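You operate a simulated robot arm through the tools that you are given. There is no shell and no other tool. Be economical: measure what you need, move in short steps, check, and stop when the job is done.

You are at the controls of a simulated robot arm. One attempt, no reset.

## Task
Put the yellow cup and the yellow clip in the yellow crate.

Only the result counts: the job must be done as asked and must still hold three seconds after the hand-in. Knocking over, shifting, dropping, spilling or breaking anything else fails it.

## Robot
A 7-joint arm with a two-finger parallel gripper, fixed in place. Base frame: the origin is at the foot of the arm, x ahead of it, y to its left, z up; the work surface is at about z = 0. Units: m, degrees, N and s.
With the tool pointing down near the work surface it reaches from about 0.22 to 0.58 m from the base axis. Its first joint turns from -66.0 to 66.0 degrees. Payload 2.5 kg.
The TCP is the grasp point between the finger pads, 0.023 m short of the fingertips. In the tool frame z runs along the fingers and y along their closing line. The gripper opens to 0.094 m. The fingers are 0.038 m wide and 0.01 m thick; the gripper's body (0.054 by 0.096 m) begins 0.039 m behind the TCP.
Orientation is that of the tool frame in the base frame, as [roll, pitch, yaw] about the fixed x, y, z axes, in that order (R = Rz(yaw) Ry(pitch) Rx(roll)). With the fingers straight down and closing along the base's y, the tool's x points along the base's -x, its y along +y and its z along -z.

## Interface
- The arm moves only by the tool nudge_tool. Its argument "series" is a list that holds one entry, the list of rows, each a list of 7 numbers: the closure, from 0 (fully open) to 1 (shut), then the shift along the tool's x, y, z in units of 25 mm (1.0 is 25 mm), then the turn, a rotation vector about the tool's x, y, z in units of 5 degrees (1.0 is 5 degrees). In form: [[[fingers, tx, ty, tz, rx, ry, rz], ...]]. A call has 1 to 10 rows; each row shifts and turns the commanded pose from where the row before left it, along the tool's axes as they then stand. A call with a number of a shift or a turn outside -1 to 1 is refused whole. A row lasts 0.2 s, in which the tool goes at most 0.05 m and 8.6 degrees; a call with a longer step from one row to the next is refused whole, and so is a gripper value outside its range. Where a pose cannot be reached the arm comes as near as it can. A force on the tool above 40 N (or 10 N above the force at the start of the call, whichever is more), or a blocked arm, ends the call early, and 0.2 s more pass. The fingers move at their own pace (about 0.108 m/s each) and stop on an object; they squeeze with about 28 N. The grip force told is the motor's: it shows also when the fingers shut on nothing. Time passes only in rows, and 0.2 s behind the last, so rows that do not move let the fingers close. It gives the time, the measured TCP pose, the force on the tool (base axes), the opening and the grip force at its end, in the units of the frame above (readings bear some noise), and new pictures: "views" is both (left out), scene, wrist or none.
- Cameras (640 x 400 px; columns grow to the right, rows downward): "scene" is fixed at [0.0933, -0.3923, 0.5541]; the picture's right is [0.97, -0.25, 0.00], its down [-0.12, -0.45, -0.89] and it looks along [0.22, 0.86, -0.47] (base axes); focal length 359 px, centre (320, 200). "wrist" rides on the gripper at [-0.039, 0, -0.044] in the tool frame; the picture's right is [0.00, -1.00, 0.00], its down [0.97, 0.00, -0.24] and it looks along [0.24, 0.00, 0.97] (tool axes); focal length 218 px, centre (320, 200).
- pixel_to_xyz(camera, pixels): for up to 12 pixels [column, row] of the newest picture of that camera ("zoom" is the newest enlarged one), the place [x, y, z] in the base frame of the surface seen there, good to about 0.003 m. The clock stands still meanwhile.
- close_up(camera, box): a new picture of the part [left, top, right, bottom] of that camera's present view, enlarged. The clock stands still meanwhile.
- hand_in(): hands the job in; it is judged then, once.

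Go step by step. Measure first, check grasps and placings, and put right what went wrong. The budget is 60 turns and 120 pictures, counting those below and the enlarged ones. Unless the task says otherwise, let go and move clear before handing in, and close with one line.

The tools are called after ">>>" as name(argument=value, ...) on one line, values as JSON. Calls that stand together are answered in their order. nudge_tool: Moves the arm, as the interface text tells. Its arguments: {"type":"object","properties":{"series":{"type":"array"},"views":{"type":"string","enum":["both","scene","wrist","none"]}},"required":["series"]} The other tools are called the same way: pixel_to_xyz (camera, pixels) gives the place of the surface under pixels of a picture; close_up (camera, box) takes an enlarged picture of a part of a camera's view; hand_in () hands the job in.

At the start:

```text
clock: 0.0
ee_pos: [0.2567, 0.234, 0.3245]
tool_rot: [180.0, 0.0, 180.0]
contact_force: [0.3, -0.6, -0.1]
width: 0.094
grasp_force: 0.0
```

scene: 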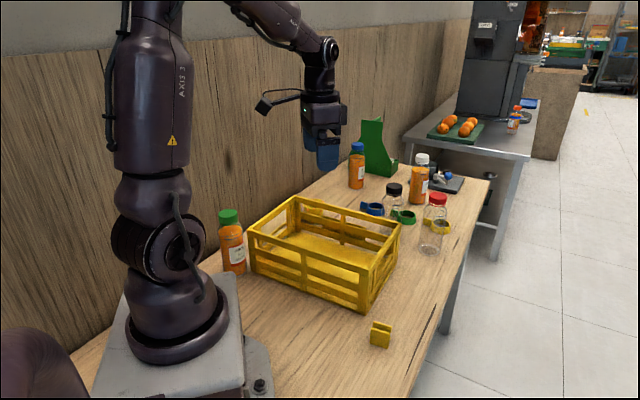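
wrist: 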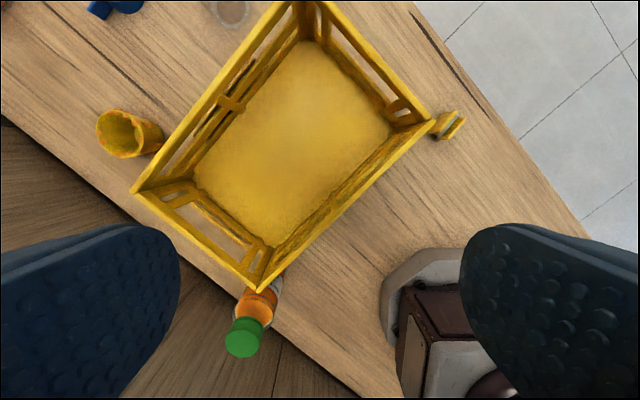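

The wrist view shows a yellow cup near (128,133) behind the crate and a yellow clip near (448,125). In the scene view, something yellow also sits at (437,225). I'll enlarge these and measure them.

>>> close_up(camera="scene", box=[320, 130, 480, 230])

>>> close_up(camera="scene", box=[220, 180, 420, 355])

>>> pixel_to_xyz(camera="wrist", pixels=[[122, 115], [125, 155], [98, 132], [160, 138], [125, 135], [450, 125], [435, 127], [135, 190], [258, 288], [428, 122], [300, 120], [312, 8]])

>>> pixel_to_xyz(camera="scene", pixels=[[375, 325], [388, 328], [372, 344], [386, 346], [437, 222], [380, 335], [296, 198], [400, 224], [365, 270], [248, 235]])

```text
4.00 times, centred on (400, 180) of scene
```

zoom: 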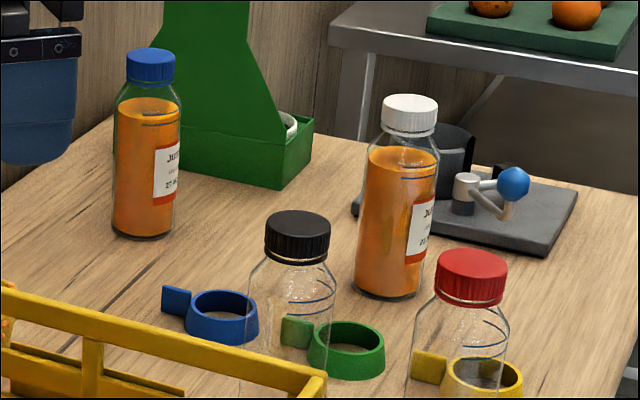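

```text
2.29 times, centred on (320, 268) of scene
```

zoom: 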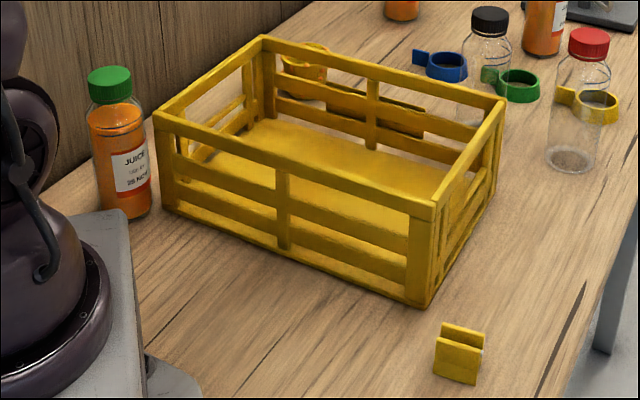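

```text
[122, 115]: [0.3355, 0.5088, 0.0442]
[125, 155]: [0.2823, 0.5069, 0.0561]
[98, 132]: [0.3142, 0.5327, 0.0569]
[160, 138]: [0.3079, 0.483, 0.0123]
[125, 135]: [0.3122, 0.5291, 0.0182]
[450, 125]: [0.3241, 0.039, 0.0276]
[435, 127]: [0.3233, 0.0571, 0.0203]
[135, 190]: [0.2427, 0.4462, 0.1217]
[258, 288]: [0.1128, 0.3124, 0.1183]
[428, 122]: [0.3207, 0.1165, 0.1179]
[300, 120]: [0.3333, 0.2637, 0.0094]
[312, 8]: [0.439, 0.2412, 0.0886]
```

```text
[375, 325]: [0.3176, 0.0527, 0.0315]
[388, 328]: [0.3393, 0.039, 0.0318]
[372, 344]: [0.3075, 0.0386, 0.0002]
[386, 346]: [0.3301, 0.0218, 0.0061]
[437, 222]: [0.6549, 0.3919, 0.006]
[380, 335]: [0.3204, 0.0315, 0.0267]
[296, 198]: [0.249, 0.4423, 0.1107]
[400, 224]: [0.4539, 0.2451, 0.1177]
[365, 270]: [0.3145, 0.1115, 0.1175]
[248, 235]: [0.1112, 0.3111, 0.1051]
```

The clip stands near (0.322, 0.037) and is about 0.03 m tall. The cup is near (0.31, 0.505), at the edge of reach, and the crate rim is at z≈0.118. I'll enlarge the cup and the clip in the wrist view.

>>> close_up(camera="wrist", box=[80, 90, 192, 160])

>>> pixel_to_xyz(camera="zoom", pixels=[[110, 220], [250, 130], [340, 240], [225, 375], [130, 330], [210, 240], [440, 260], [470, 300], [430, 180]])

>>> close_up(camera="wrist", box=[400, 90, 496, 150])

>>> pixel_to_xyz(camera="zoom", pixels=[[230, 230], [300, 160], [400, 200], [300, 300], [350, 250], [420, 170], [250, 280], [360, 150]])

```text
5.71 times, centred on (136, 125) of wrist
```

zoom: 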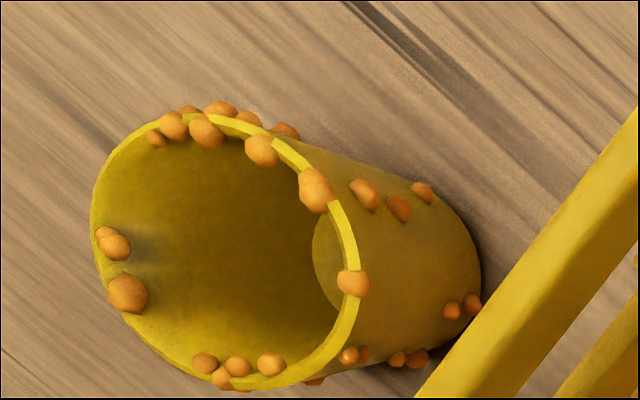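

```text
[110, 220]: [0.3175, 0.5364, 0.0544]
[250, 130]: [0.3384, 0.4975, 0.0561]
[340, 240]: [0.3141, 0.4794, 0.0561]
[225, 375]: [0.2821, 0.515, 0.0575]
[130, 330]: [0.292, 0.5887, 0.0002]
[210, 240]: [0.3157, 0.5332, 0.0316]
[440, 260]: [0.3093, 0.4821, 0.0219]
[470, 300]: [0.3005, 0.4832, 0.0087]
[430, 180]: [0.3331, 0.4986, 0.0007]
```

```text
6.67 times, centred on (448, 120) of wrist
```

zoom: 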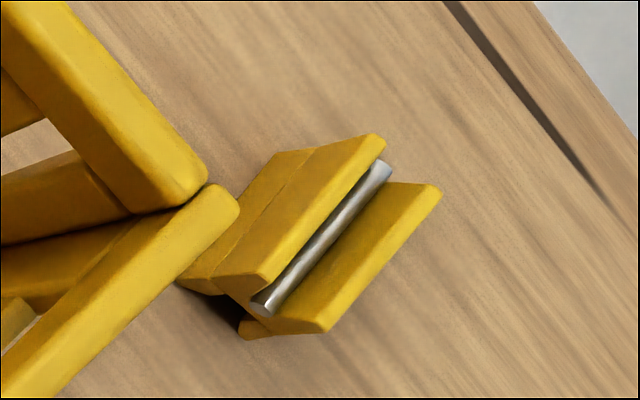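

```text
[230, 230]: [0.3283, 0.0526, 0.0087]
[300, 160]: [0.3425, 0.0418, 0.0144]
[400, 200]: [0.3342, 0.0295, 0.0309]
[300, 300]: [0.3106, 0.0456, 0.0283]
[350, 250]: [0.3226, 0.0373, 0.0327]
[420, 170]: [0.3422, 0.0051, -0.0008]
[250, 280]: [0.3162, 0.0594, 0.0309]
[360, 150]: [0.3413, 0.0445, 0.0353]
```

The cup is upright and empty, with its rim centre near (0.311, 0.508), radius about 0.028 and top at 0.056. The clip's plates run at about -32° and its centre is near (0.326, 0.044). I'll move above the clip first.

>>> nudge_tool(series=[[[0, -0.346, -0.9525, 0.8225, 0, 0, 0], [0, -0.346, -0.9525, 0.8225, 0, 0, 0], [0, -0.346, -0.9525, 0.8225, 0, 0, 0], [0, -0.346, -0.9525, 0.8225, 0, 0, 0], [0, -0.346, -0.9525, 0.8225, 0, 0, 0], [0, -0.346, -0.9525, 0.8225, 0, 0, 0], [0, -0.346, -0.9525, 0.8225, 0, 0, 0], [0, -0.346, -0.9525, 0.8225, 0, 0, 0], [0, 0, 0, 0, 0, 0, 0.914], [0, 0, 0, 0, 0, 0, 0.914]]], views="none")

>>> nudge_tool(series=[[[0, 0, 0, 0, 0, 0, 0.914], [0, 0, 0, 0, 0, 0, 0.914], [0.3, 0, 0, 0, 0, 0, 0.914], [0.3, 0, 0, 0, 0, 0, 0.914], [0.3, 0, 0, 0, 0, 0, 0.914], [0.3, 0, 0, 0, 0, 0, 0]]])

```text
clock: 2.2
ee_pos: [0.3272, 0.044, 0.1597]
tool_rot: [-179.9, 0.0, 170.8]
contact_force: [0.1, 0.3, 0.1]
width: 0.0939
grasp_force: 0.1
```

```text
clock: 3.6
ee_pos: [0.3263, 0.0416, 0.1595]
tool_rot: [180.0, 0.0, 147.9]
contact_force: [-0.4, -0.6, 0.2]
width: 0.0658
grasp_force: 0.0
```

scene: 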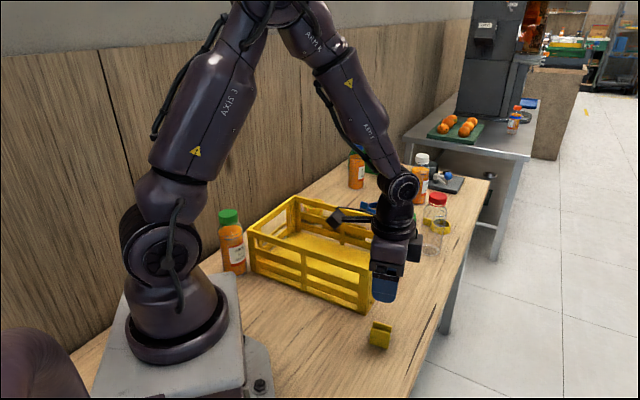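
wrist: 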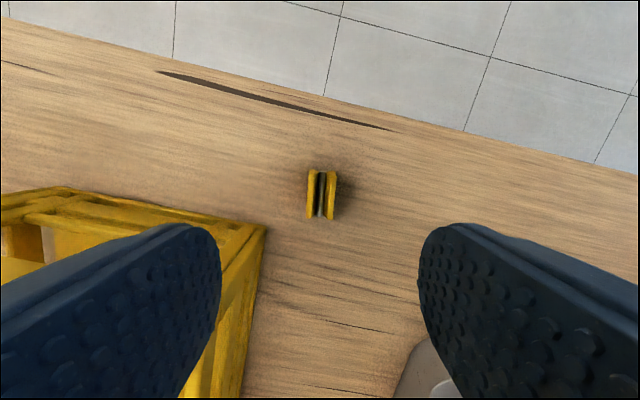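

The plates stand vertical in the wrist image at (321,195), under the TCP. I'll descend to z≈0.027 so the tips stay just above the table.

>>> nudge_tool(series=[[[0.3, 0, 0, 0.883, 0, 0, 0], [0.3, 0, 0, 0.883, 0, 0, 0], [0.3, 0, 0, 0.883, 0, 0, 0], [0.3, 0, 0, 0.883, 0, 0, 0], [0.3, 0, 0, 0.883, 0, 0, 0], [0.3, 0, 0, 0.883, 0, 0, 0], [0.3, 0, 0, 0, 0, 0, 0]]])

```text
clock: 5.2
ee_pos: [0.3262, 0.0415, 0.0265]
tool_rot: [-180.0, 0.0, 148.1]
contact_force: [-0.4, 0.4, 0.8]
width: 0.0658
grasp_force: 0.1
```

scene: 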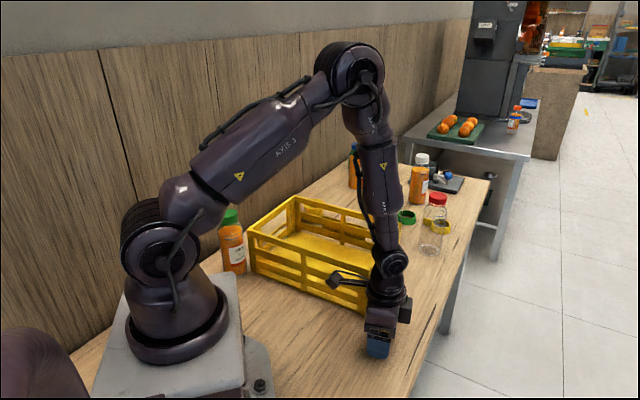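
wrist: 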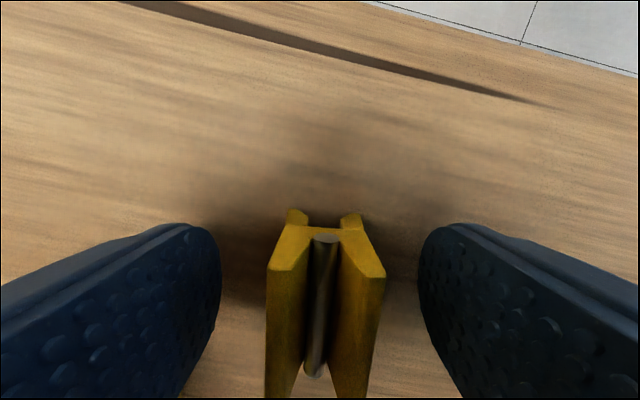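

The clip sits squarely between the pads at (325,310). I'll close on it and lift.

>>> nudge_tool(series=[[[0.6, 0, 0, 0, 0, 0, 0], [1, 0, 0, 0, 0, 0, 0], [1, 0, 0, 0, 0, 0, 0], [1, 0, 0, 0, 0, 0, 0], [1, 0, 0, -0.3, 0, 0, 0], [1, 0, 0, -0.6, 0, 0, 0], [1, 0, 0, -0.9, 0, 0, 0]]])

```text
clock: 6.8
ee_pos: [0.3252, 0.0418, 0.0736]
tool_rot: [-180.0, 0.0, 148.0]
contact_force: [0.1, -0.1, -0.2]
width: 0.0208
grasp_force: 28.2
```

scene: 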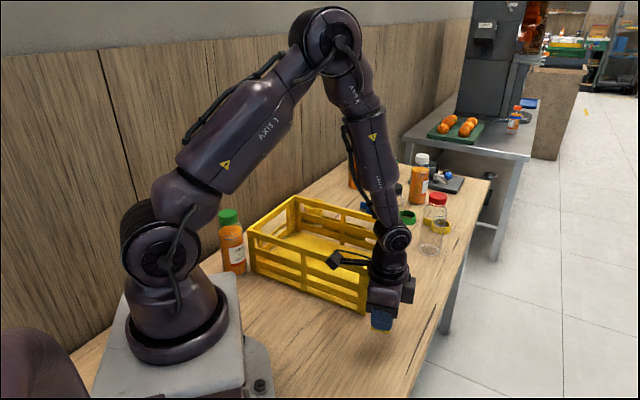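
wrist: 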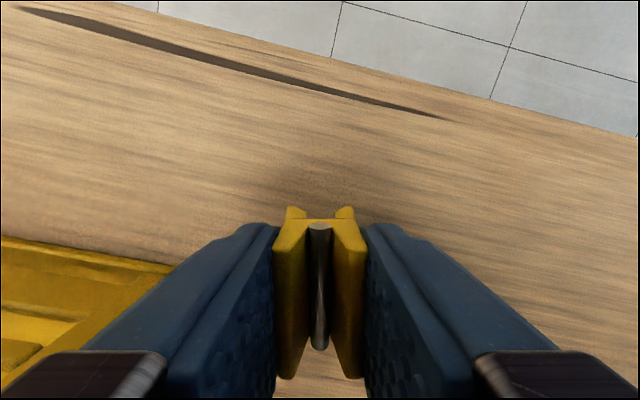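

The clip is held with an opening of 0.021 at 28 N. A protrusion shows at scene (335,260) and a block at (408,293). I'll measure how far they stick out before going into the crate.

>>> pixel_to_xyz(camera="scene", pixels=[[333, 259], [340, 266], [352, 264], [408, 292], [408, 302], [385, 290], [382, 300], [300, 245], [340, 262]])

>>> nudge_tool(series=[[[1, 0, 0, -1, 0, 0, 0], [1, 0, 0, -1, 0, 0, 0], [1, 0, 0, -1, 0, 0, 0], [1, 0, 0, -1, 0, 0, 0], [1, 0, 0, -1, 0, 0, 0], [1, 0, 0, 0, 0, 0, 0]]], views="none")

```text
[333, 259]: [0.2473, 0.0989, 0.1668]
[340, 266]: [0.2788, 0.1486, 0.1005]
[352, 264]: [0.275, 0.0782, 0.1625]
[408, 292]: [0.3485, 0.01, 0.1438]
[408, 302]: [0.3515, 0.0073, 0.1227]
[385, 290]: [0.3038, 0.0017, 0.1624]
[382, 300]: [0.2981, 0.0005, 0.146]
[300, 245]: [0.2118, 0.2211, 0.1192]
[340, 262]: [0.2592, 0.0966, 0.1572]
```

```text
clock: 8.2
ee_pos: [0.3255, 0.0411, 0.1973]
tool_rot: [179.9, 0.0, 148.0]
contact_force: [0.6, 0.7, -0.3]
width: 0.0208
grasp_force: 28.1
```

The protrusion reaches about 0.095 m along tool +x at TCP+0.085, so it stays above the rim. I'll carry the clip over the right part of the crate.

>>> nudge_tool(series=[[[1, 0.5665, 0.845, 0, 0, 0, 0], [1, 0.5665, 0.845, 0, 0, 0, 0], [1, 0.5665, 0.845, 0, 0, 0, 0], [1, 0.5665, 0.845, 0, 0, 0, 0], [1, 0.5665, 0.845, 0, 0, 0, 0], [1, 0.5665, 0.845, 0, 0, 0, 0], [1, 0.5665, 0.845, 0, 0, 0, 0], [1, 0.5665, 0.845, 0, 0, 0, 0], [1, 0, 0, 0, 0, 0, 0]]])

```text
clock: 10.2
ee_pos: [0.3186, 0.2465, 0.1983]
tool_rot: [-180.0, 0.0, 148.0]
contact_force: [0.3, -0.4, 0.0]
width: 0.0209
grasp_force: 27.6
```

scene: 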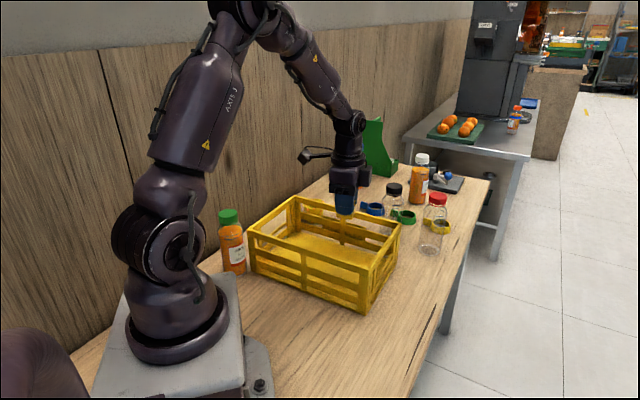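
wrist: 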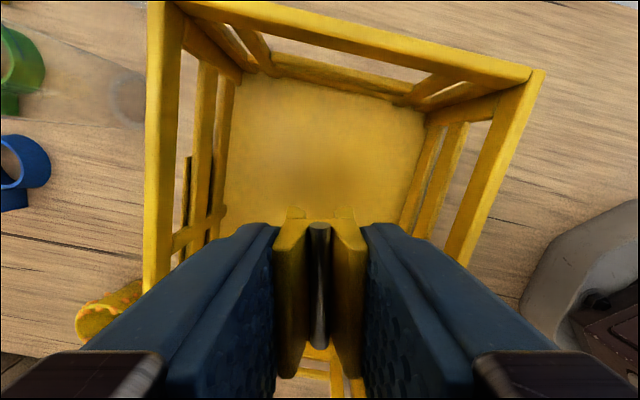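

The TCP is centred across the crate. I'll lower to z≈0.047, where the clip's base is about 0.01 m above the floor.

>>> nudge_tool(series=[[[1, 0, 0, 0.9, 0, 0, 0], [1, 0, 0, 0.9, 0, 0, 0], [1, 0, 0, 0.9, 0, 0, 0], [1, 0, 0, 0.9, 0, 0, 0], [1, 0, 0, 0.9, 0, 0, 0], [1, 0, 0, 0.9, 0, 0, 0], [1, 0, 0, 0.65, 0, 0, 0], [1, 0, 0, 0, 0, 0, 0]]])

```text
clock: 12.0
ee_pos: [0.3192, 0.2491, 0.0451]
tool_rot: [180.0, -0.1, 148.0]
contact_force: [0.1, -0.2, -0.1]
width: 0.0209
grasp_force: 28.2
```

scene: 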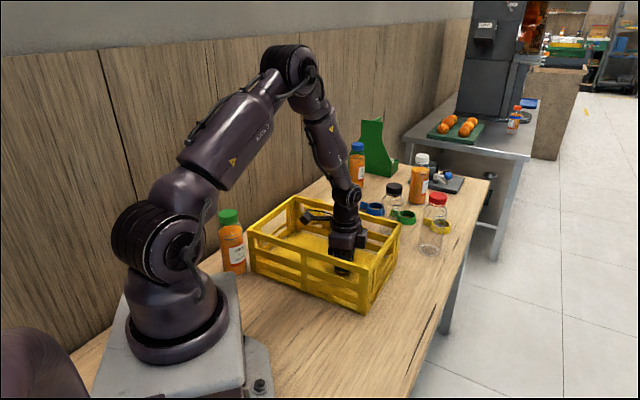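
wrist: 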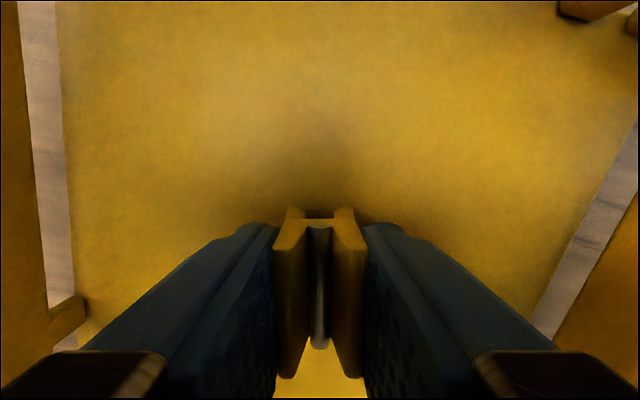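

The gripper is inside the crate with clearance all round. I'll lower about 8 mm more, open part way, then rise.

>>> nudge_tool(series=[[[1, 0, 0, 0.33, 0, 0, 0], [1, 0, 0, 0, 0, 0, 0], [0.5, 0, 0, 0, 0, 0, 0], [0.5, 0, 0, 0, 0, 0, 0], [0.5, 0, 0, -0.5, 0, 0, 0], [0.5, 0, 0, -1, 0, 0, 0], [0.5, 0, 0, -1, 0, 0, 0], [0.5, 0, 0, -1, 0, 0, 0], [0.5, 0, 0, -1, 0, 0, 0], [0.5, 0, 0, -1, 0, 0, 0]]])

```text
clock: 14.2
ee_pos: [0.3179, 0.2464, 0.1751]
tool_rot: [179.9, 0.0, 147.9]
contact_force: [0.1, -0.1, 0.6]
width: 0.047
grasp_force: 0.1
```

scene: 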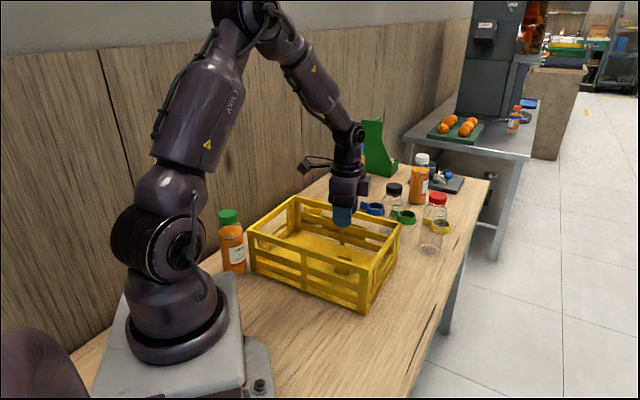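
wrist: 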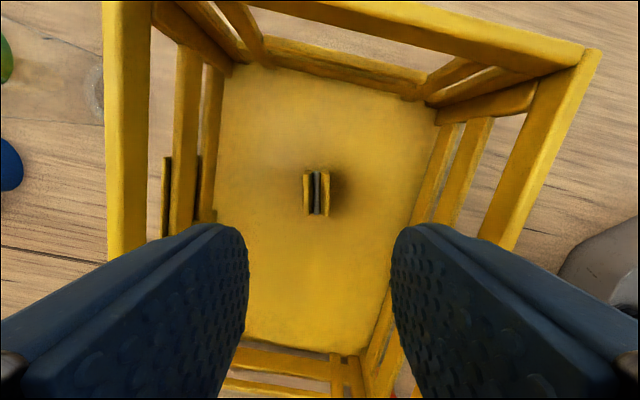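

The clip stands free on the crate floor at wrist (316,193). Next is the cup, so I'll measure the wall, the neighbouring bottles and the green stand around it.

>>> pixel_to_xyz(camera="scene", pixels=[[357, 148], [357, 185], [372, 160], [385, 172], [362, 205], [270, 150], [280, 120], [290, 190], [230, 150], [310, 150], [376, 207], [394, 190]])

>>> close_up(camera="scene", box=[230, 130, 430, 255])

```text
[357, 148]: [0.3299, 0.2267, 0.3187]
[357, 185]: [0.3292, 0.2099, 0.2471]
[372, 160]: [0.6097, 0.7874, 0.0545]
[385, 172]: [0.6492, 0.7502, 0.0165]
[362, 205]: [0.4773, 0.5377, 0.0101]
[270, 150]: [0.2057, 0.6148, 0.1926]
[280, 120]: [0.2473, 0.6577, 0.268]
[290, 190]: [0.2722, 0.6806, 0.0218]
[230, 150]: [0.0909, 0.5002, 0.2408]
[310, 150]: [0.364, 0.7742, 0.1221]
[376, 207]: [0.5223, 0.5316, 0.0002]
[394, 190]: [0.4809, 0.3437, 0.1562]
```

```text
3.20 times, centred on (330, 192) of scene
```

zoom: 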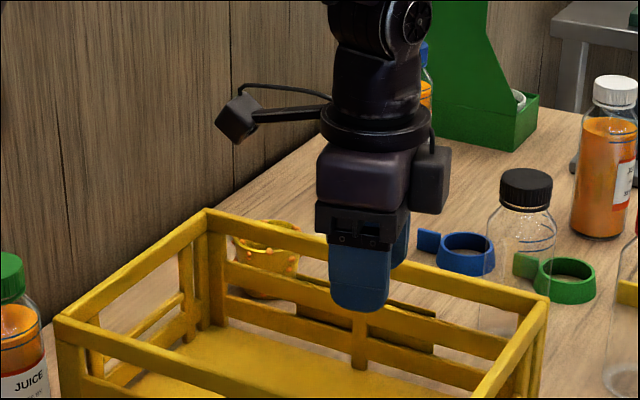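

The wall line is y≈x+0.41, about 0.15 m from the cup, and the cup is about 0.06 m off the crate's long side. I'll use yaw 136° so the fingers close square to that side and the protrusion stays clear. First I'll move above the cup, high up.

>>> nudge_tool(series=[[[0, 0, 0, -1, 0, 0, 0.8], [0, 0, 0, 0, 0, 0, 0.8], [0, 0, 0, 0, 0, 0, 0.8], [0, 0.929, 0.916, 0, 0, 0, 0], [0, 0.929, 0.916, 0, 0, 0, 0], [0, 0.929, 0.916, 0, 0, 0, 0], [0, 0.929, 0.916, 0, 0, 0, 0], [0, 0.929, 0.916, 0, 0, 0, 0], [0, 0.929, 0.916, 0, 0, 0, 0]]])

```text
clock: 16.2
ee_pos: [0.3137, 0.4429, 0.2]
tool_rot: [180.0, 0.0, 135.9]
contact_force: [0.5, -0.1, -0.2]
width: 0.0943
grasp_force: 0.0
```

scene: 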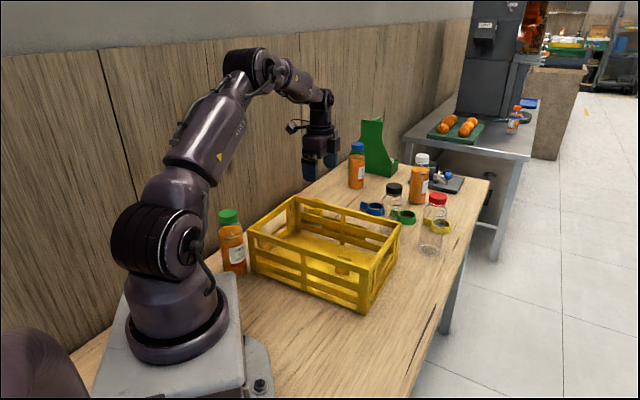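
wrist: 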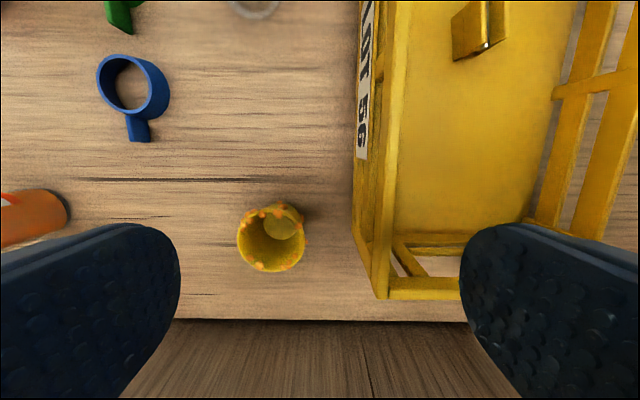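

The cup's rim is at wrist (271,240). I'll remeasure it from here.

>>> pixel_to_xyz(camera="wrist", pixels=[[238, 240], [302, 240], [270, 270], [270, 210], [285, 208], [305, 215], [390, 290], [150, 320], [355, 190]])

>>> close_up(camera="wrist", box=[208, 190, 336, 270])

>>> pixel_to_xyz(camera="zoom", pixels=[[152, 260], [475, 240], [468, 200], [160, 220], [375, 180], [230, 120], [440, 300], [390, 80]])

```text
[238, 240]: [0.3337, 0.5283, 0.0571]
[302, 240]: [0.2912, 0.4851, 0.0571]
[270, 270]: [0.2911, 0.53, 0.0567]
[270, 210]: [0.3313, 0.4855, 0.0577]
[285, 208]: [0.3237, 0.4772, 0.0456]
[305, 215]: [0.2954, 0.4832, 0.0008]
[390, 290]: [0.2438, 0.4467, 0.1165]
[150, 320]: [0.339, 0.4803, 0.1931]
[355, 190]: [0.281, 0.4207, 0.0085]
```

```text
5.00 times, centred on (272, 230) of wrist
```

zoom: 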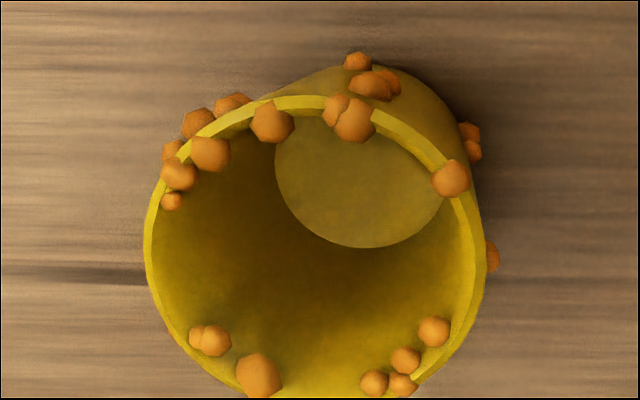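

```text
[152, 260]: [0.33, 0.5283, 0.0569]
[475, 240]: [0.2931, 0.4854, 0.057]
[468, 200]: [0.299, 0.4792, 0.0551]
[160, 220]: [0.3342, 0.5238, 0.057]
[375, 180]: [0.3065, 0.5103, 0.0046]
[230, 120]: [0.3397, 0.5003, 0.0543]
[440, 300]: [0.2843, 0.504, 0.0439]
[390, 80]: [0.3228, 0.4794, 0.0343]
```

The cup's centre is (0.312, 0.507) with radius about 0.030. I'll move above it, come down to about z=0.11 and check how the reach holds up.

>>> nudge_tool(series=[[[0, 0.914, 0.898, 0, 0, 0, 0], [0, 0.914, 0.898, 0, 0, 0, 0], [0, 0, 0, 0.9, 0, 0, 0], [0, 0, 0, 0.9, 0, 0, 0], [0, 0, 0, 0.9, 0, 0, 0], [0, 0, 0, 0.9, 0, 0, 0], [0, 0, 0, 0, 0, 0, 0]]])

```text
clock: 17.8
ee_pos: [0.3132, 0.505, 0.1099]
tool_rot: [179.9, 0.0, 136.0]
contact_force: [-0.1, 0.7, 0.4]
width: 0.0941
grasp_force: 0.1
```

scene: 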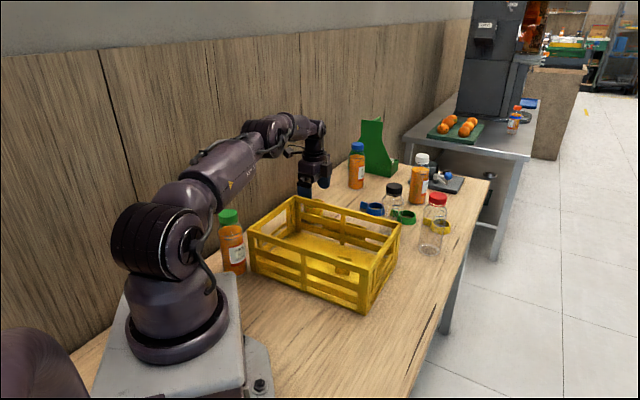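
wrist: 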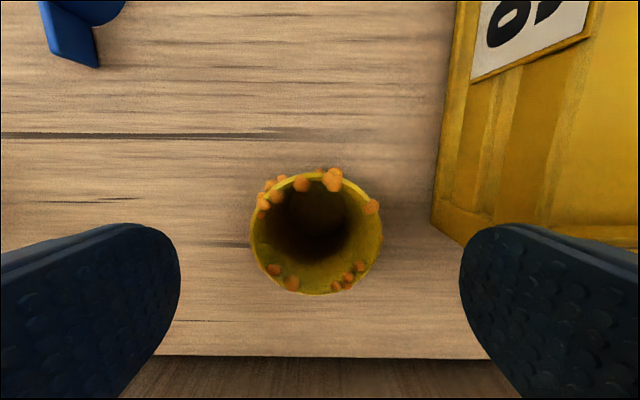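

The TCP reached (0.313, 0.505) and the cup is centred between the fingers at (316,232). I'll descend to z≈0.035.

>>> nudge_tool(series=[[[0, 0, 0, 0.75, 0, 0, 0], [0, 0, 0, 0.75, 0, 0, 0], [0, 0, 0, 0.75, 0, 0, 0], [0, 0, 0, 0.75, 0, 0, 0], [0, 0, 0, 0, 0, 0, 0]]])

```text
clock: 19.0
ee_pos: [0.3104, 0.5043, 0.0341]
tool_rot: [-180.0, -0.1, 136.0]
contact_force: [-0.4, 0.8, -0.5]
width: 0.094
grasp_force: 0.2
```

scene: 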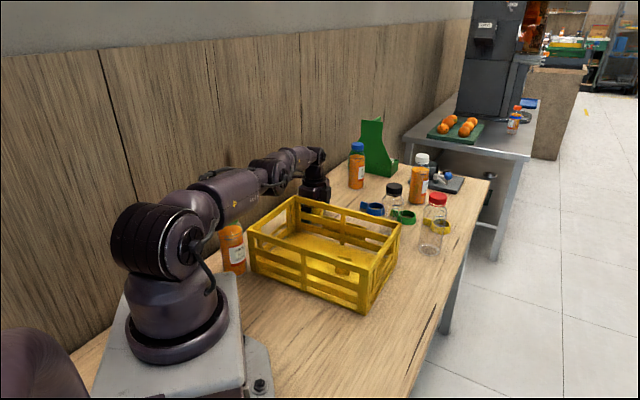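
wrist: 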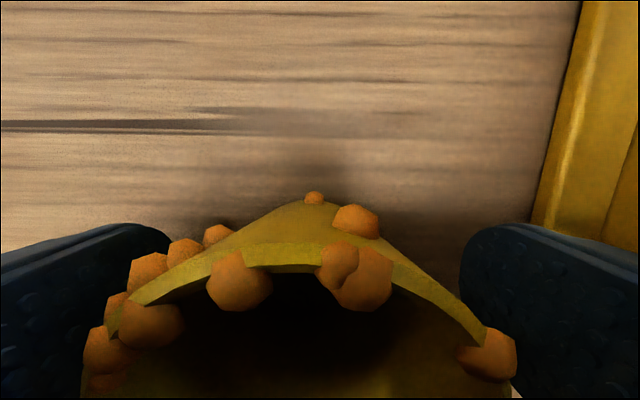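

The cup is between the pads, but the forearm now hides the green-capped bottle's top at (232,215). I'll check that before I close.

>>> close_up(camera="scene", box=[190, 150, 350, 280])

>>> pixel_to_xyz(camera="scene", pixels=[[232, 235], [232, 250], [236, 210], [230, 215], [232, 218], [234, 272], [220, 222]])

```text
3.08 times, centred on (270, 215) of scene
```

zoom: 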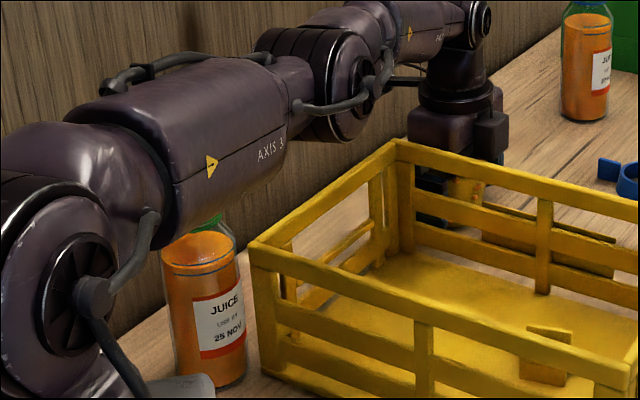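

```text
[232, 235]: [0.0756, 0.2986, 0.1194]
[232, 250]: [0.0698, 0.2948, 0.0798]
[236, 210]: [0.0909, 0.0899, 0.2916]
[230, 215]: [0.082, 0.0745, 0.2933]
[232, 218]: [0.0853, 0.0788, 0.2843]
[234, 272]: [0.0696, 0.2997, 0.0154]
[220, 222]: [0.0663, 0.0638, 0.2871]
```

The forearm surface there is at z≈0.29, well above the bottle, so it's clear. I'll close on the cup and lift a little.

>>> nudge_tool(series=[[[0.3, 0, 0, 0, 0, 0, 0], [0.6, 0, 0, 0, 0, 0, 0], [1, 0, 0, 0, 0, 0, 0], [1, 0, 0, 0, 0, 0, 0], [1, 0, 0, -0.3, 0, 0, 0], [1, 0, 0, -0.7, 0, 0, 0], [1, 0, 0, 0, 0, 0, 0]]])

```text
clock: 20.6
ee_pos: [0.3127, 0.5067, 0.0608]
tool_rot: [180.0, 0.0, 136.1]
contact_force: [-0.2, -0.9, -1.1]
width: 0.0622
grasp_force: 28.0
```

scene: 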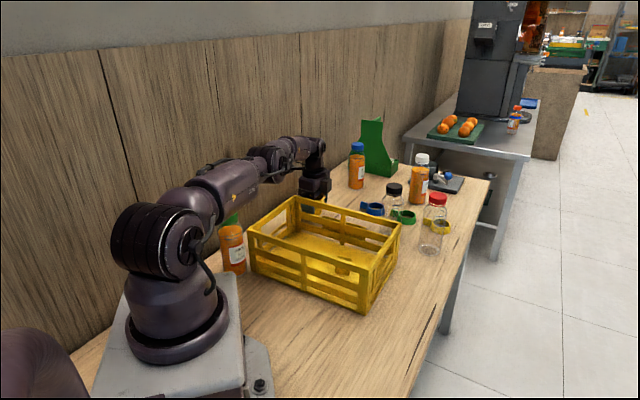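
wrist: 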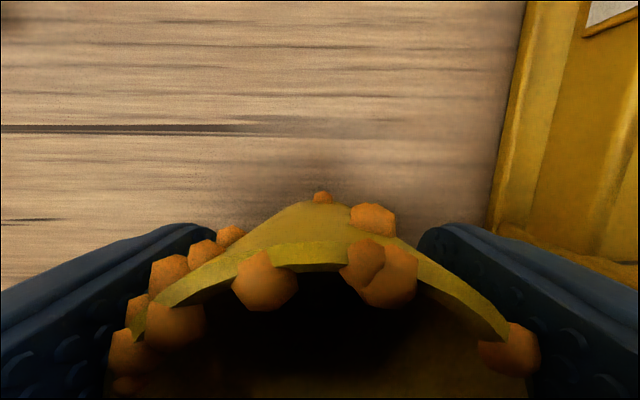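

The cup is held at 0.062 with 28 N. I'll lift it to z≈0.22.

>>> nudge_tool(series=[[[1, 0, 0, -0.91, 0, 0, 0], [1, 0, 0, -0.91, 0, 0, 0], [1, 0, 0, -0.91, 0, 0, 0], [1, 0, 0, -0.91, 0, 0, 0], [1, 0, 0, -0.91, 0, 0, 0], [1, 0, 0, -0.91, 0, 0, 0], [1, 0, 0, -0.91, 0, 0, 0], [1, 0, 0, 0, 0, 0, 0]]])

```text
clock: 22.4
ee_pos: [0.3125, 0.5062, 0.2192]
tool_rot: [180.0, 0.0, 136.0]
contact_force: [0.6, 0.0, -0.8]
width: 0.062
grasp_force: 28.4
```

scene: 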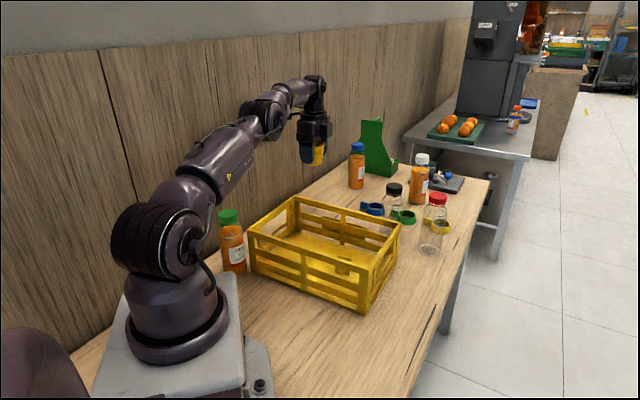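
wrist: 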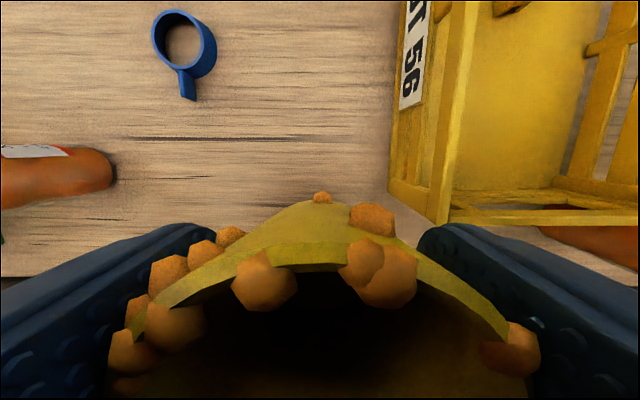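

The cup hangs securely at z=0.22. I'll carry it to about (0.267, 0.294), left of the clip, where the protrusion also stays within the crate's footprint.

>>> nudge_tool(series=[[[1, -0.574, -0.921, 0, 0, 0, 0], [1, -0.574, -0.921, 0, 0, 0, 0], [1, -0.574, -0.921, 0, 0, 0, 0], [1, -0.574, -0.921, 0, 0, 0, 0], [1, -0.574, -0.921, 0, 0, 0, 0], [1, -0.574, -0.921, 0, 0, 0, 0], [1, -0.574, -0.921, 0, 0, 0, 0], [1, -0.574, -0.921, 0, 0, 0, 0], [1, 0, 0, 0, 0, 0, 0]]])

```text
clock: 24.4
ee_pos: [0.2681, 0.295, 0.2186]
tool_rot: [180.0, 0.0, 136.1]
contact_force: [1.6, -0.3, -0.7]
width: 0.0621
grasp_force: 28.0
```

scene: 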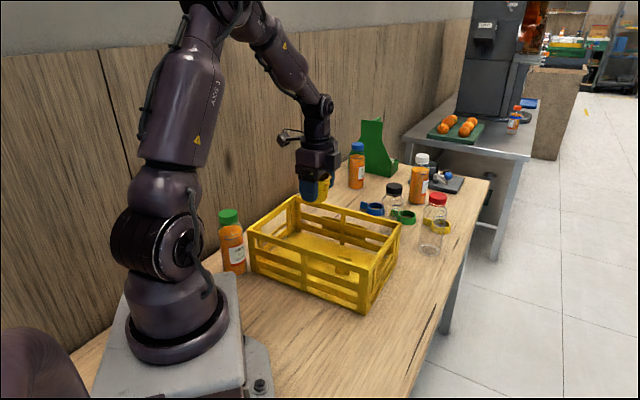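
wrist: 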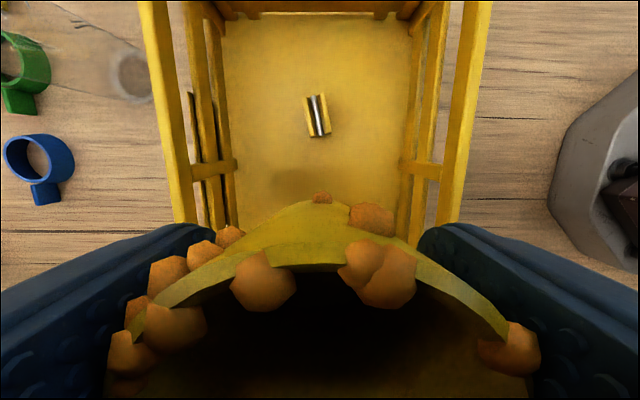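

The clip at (316,115) is ahead of the cup and clear of it, and the cup is centred across the crate. I'll lower to z≈0.058.

>>> nudge_tool(series=[[[1, 0, 0, 0.8, 0, 0, 0], [1, 0, 0, 0.8, 0, 0, 0], [1, 0, 0, 0.8, 0, 0, 0], [1, 0, 0, 0.8, 0, 0, 0], [1, 0, 0, 0.8, 0, 0, 0], [1, 0, 0, 0.8, 0, 0, 0], [1, 0, 0, 0.8, 0, 0, 0], [1, 0, 0, 0.8, 0, 0, 0], [1, 0, 0, 0, 0, 0, 0]]])

>>> close_up(camera="scene", box=[230, 160, 420, 315])

```text
clock: 26.4
ee_pos: [0.2655, 0.2957, 0.0607]
tool_rot: [-179.9, -0.1, 136.0]
contact_force: [0.4, 0.5, 0.4]
width: 0.0621
grasp_force: 28.2
```

scene: 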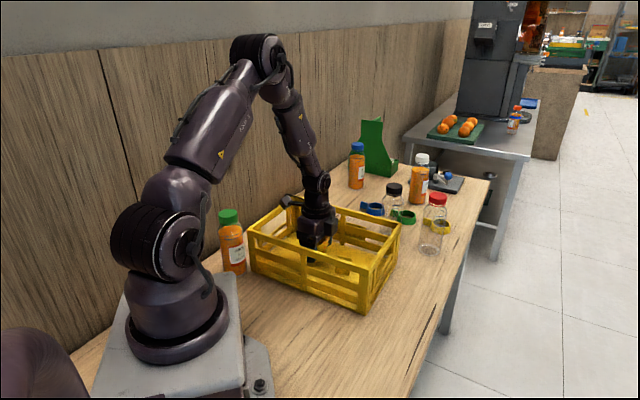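
wrist: 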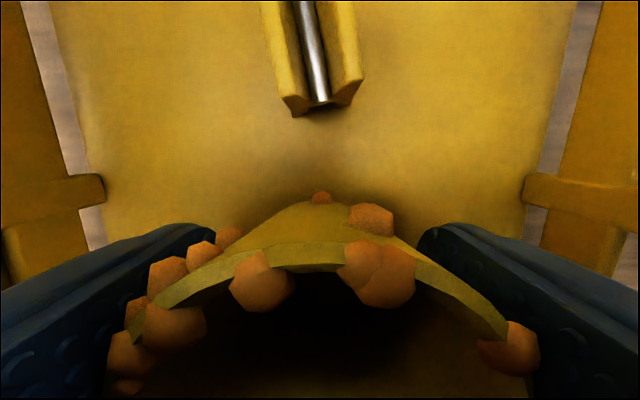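

```text
2.58 times, centred on (325, 238) of scene
```

zoom: 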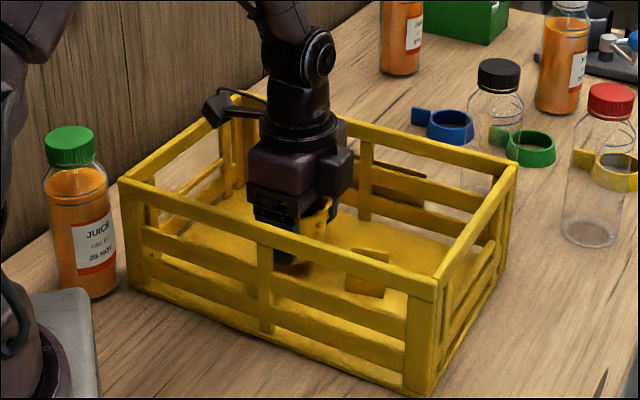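

The cup is about 16 mm above the floor, and the clip isn't touched. I'll measure the protrusion against the rim before the last drop.

>>> pixel_to_xyz(camera="zoom", pixels=[[208, 108], [214, 124], [220, 115], [236, 110], [240, 97], [205, 130], [205, 140], [400, 290], [300, 290]])

```text
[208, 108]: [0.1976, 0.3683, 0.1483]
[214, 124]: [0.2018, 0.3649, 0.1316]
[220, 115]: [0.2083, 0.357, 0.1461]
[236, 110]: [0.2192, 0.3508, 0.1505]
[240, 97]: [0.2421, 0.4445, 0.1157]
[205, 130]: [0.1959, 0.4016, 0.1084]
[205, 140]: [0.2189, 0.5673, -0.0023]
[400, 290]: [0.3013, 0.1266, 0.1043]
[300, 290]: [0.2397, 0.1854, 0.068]
```

The protrusion's underside will come level with the rim, about 10 mm inside the end wall. I'll shift 6 mm away from that wall, then lower the cup gently to the floor.

>>> nudge_tool(series=[[[1, -0.24, 0, 0, 0, 0, 0], [1, 0, 0, 0.2, 0, 0, 0], [1, 0, 0, 0.2, 0, 0, 0], [1, 0, 0, 0.15, 0, 0, 0], [1, 0, 0, 0, 0, 0, 0]]])

```text
clock: 27.6
ee_pos: [0.2702, 0.2898, 0.0454]
tool_rot: [-180.0, 0.0, 136.1]
contact_force: [0.4, 0.7, -0.9]
width: 0.0621
grasp_force: 27.7
```

scene: 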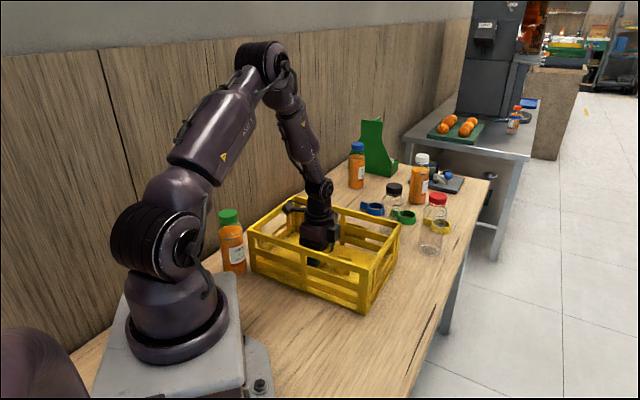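
wrist: 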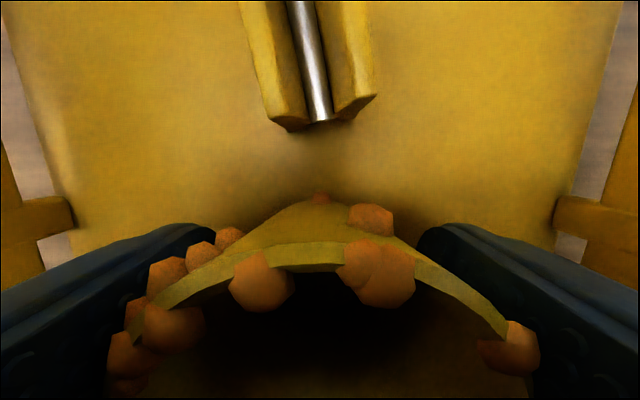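

The cup is at the floor (TCP z 0.045), with no contact force and a gap to the clip. I'll open, pause, then rise straight up.

>>> nudge_tool(series=[[[0.2, 0, 0, 0, 0, 0, 0], [0.05, 0, 0, 0, 0, 0, 0], [0.05, 0, 0, -0.3, 0, 0, 0], [0.05, 0, 0, -0.8, 0, 0, 0], [0.05, 0, 0, -1, 0, 0, 0], [0.05, 0, 0, -1, 0, 0, 0], [0.05, 0, 0, -1, 0, 0, 0], [0.05, 0, 0, -1, 0, 0, 0], [0.05, 0, 0, -1, 0, 0, 0], [0.05, 0, 0, -1, 0, 0, 0]]])

>>> close_up(camera="scene", box=[200, 150, 460, 320])

```text
clock: 29.8
ee_pos: [0.2711, 0.2894, 0.223]
tool_rot: [-180.0, 0.0, 136.0]
contact_force: [-0.2, 0.3, 0.3]
width: 0.089
grasp_force: 0.1
```

scene: 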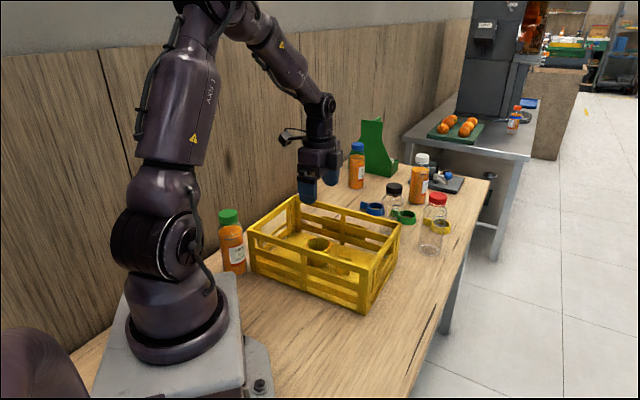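
wrist: 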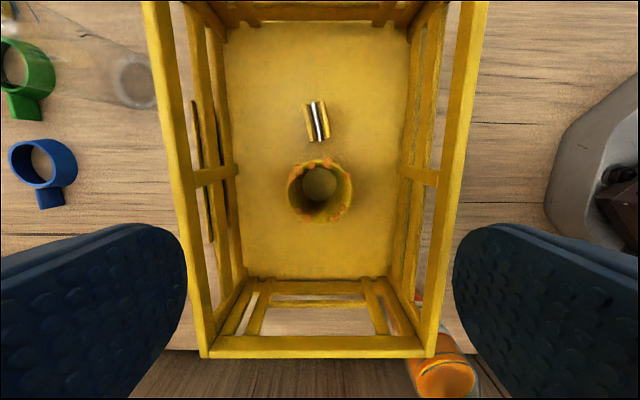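

```text
2.35 times, centred on (330, 235) of scene
```

zoom: 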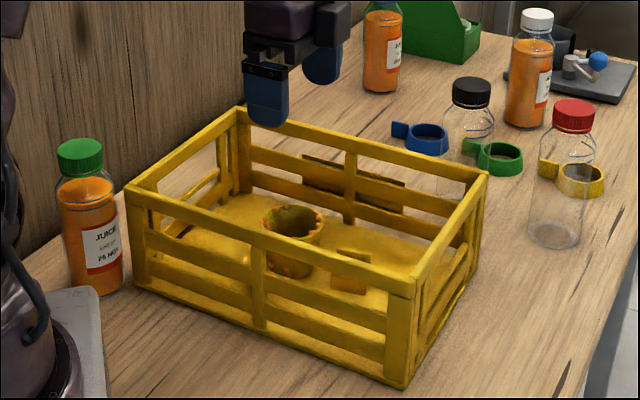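

The cup stands upright at wrist (319,190) and the clip at (317,121), both on the crate floor. Nothing else has moved and the gripper is clear, so I'm handing in.

>>> hand_in()

```text
The job is handed in.
```

The yellow cup and the yellow clip are both standing on the floor of the yellow crate; the gripper is clear, and I handed the job in.
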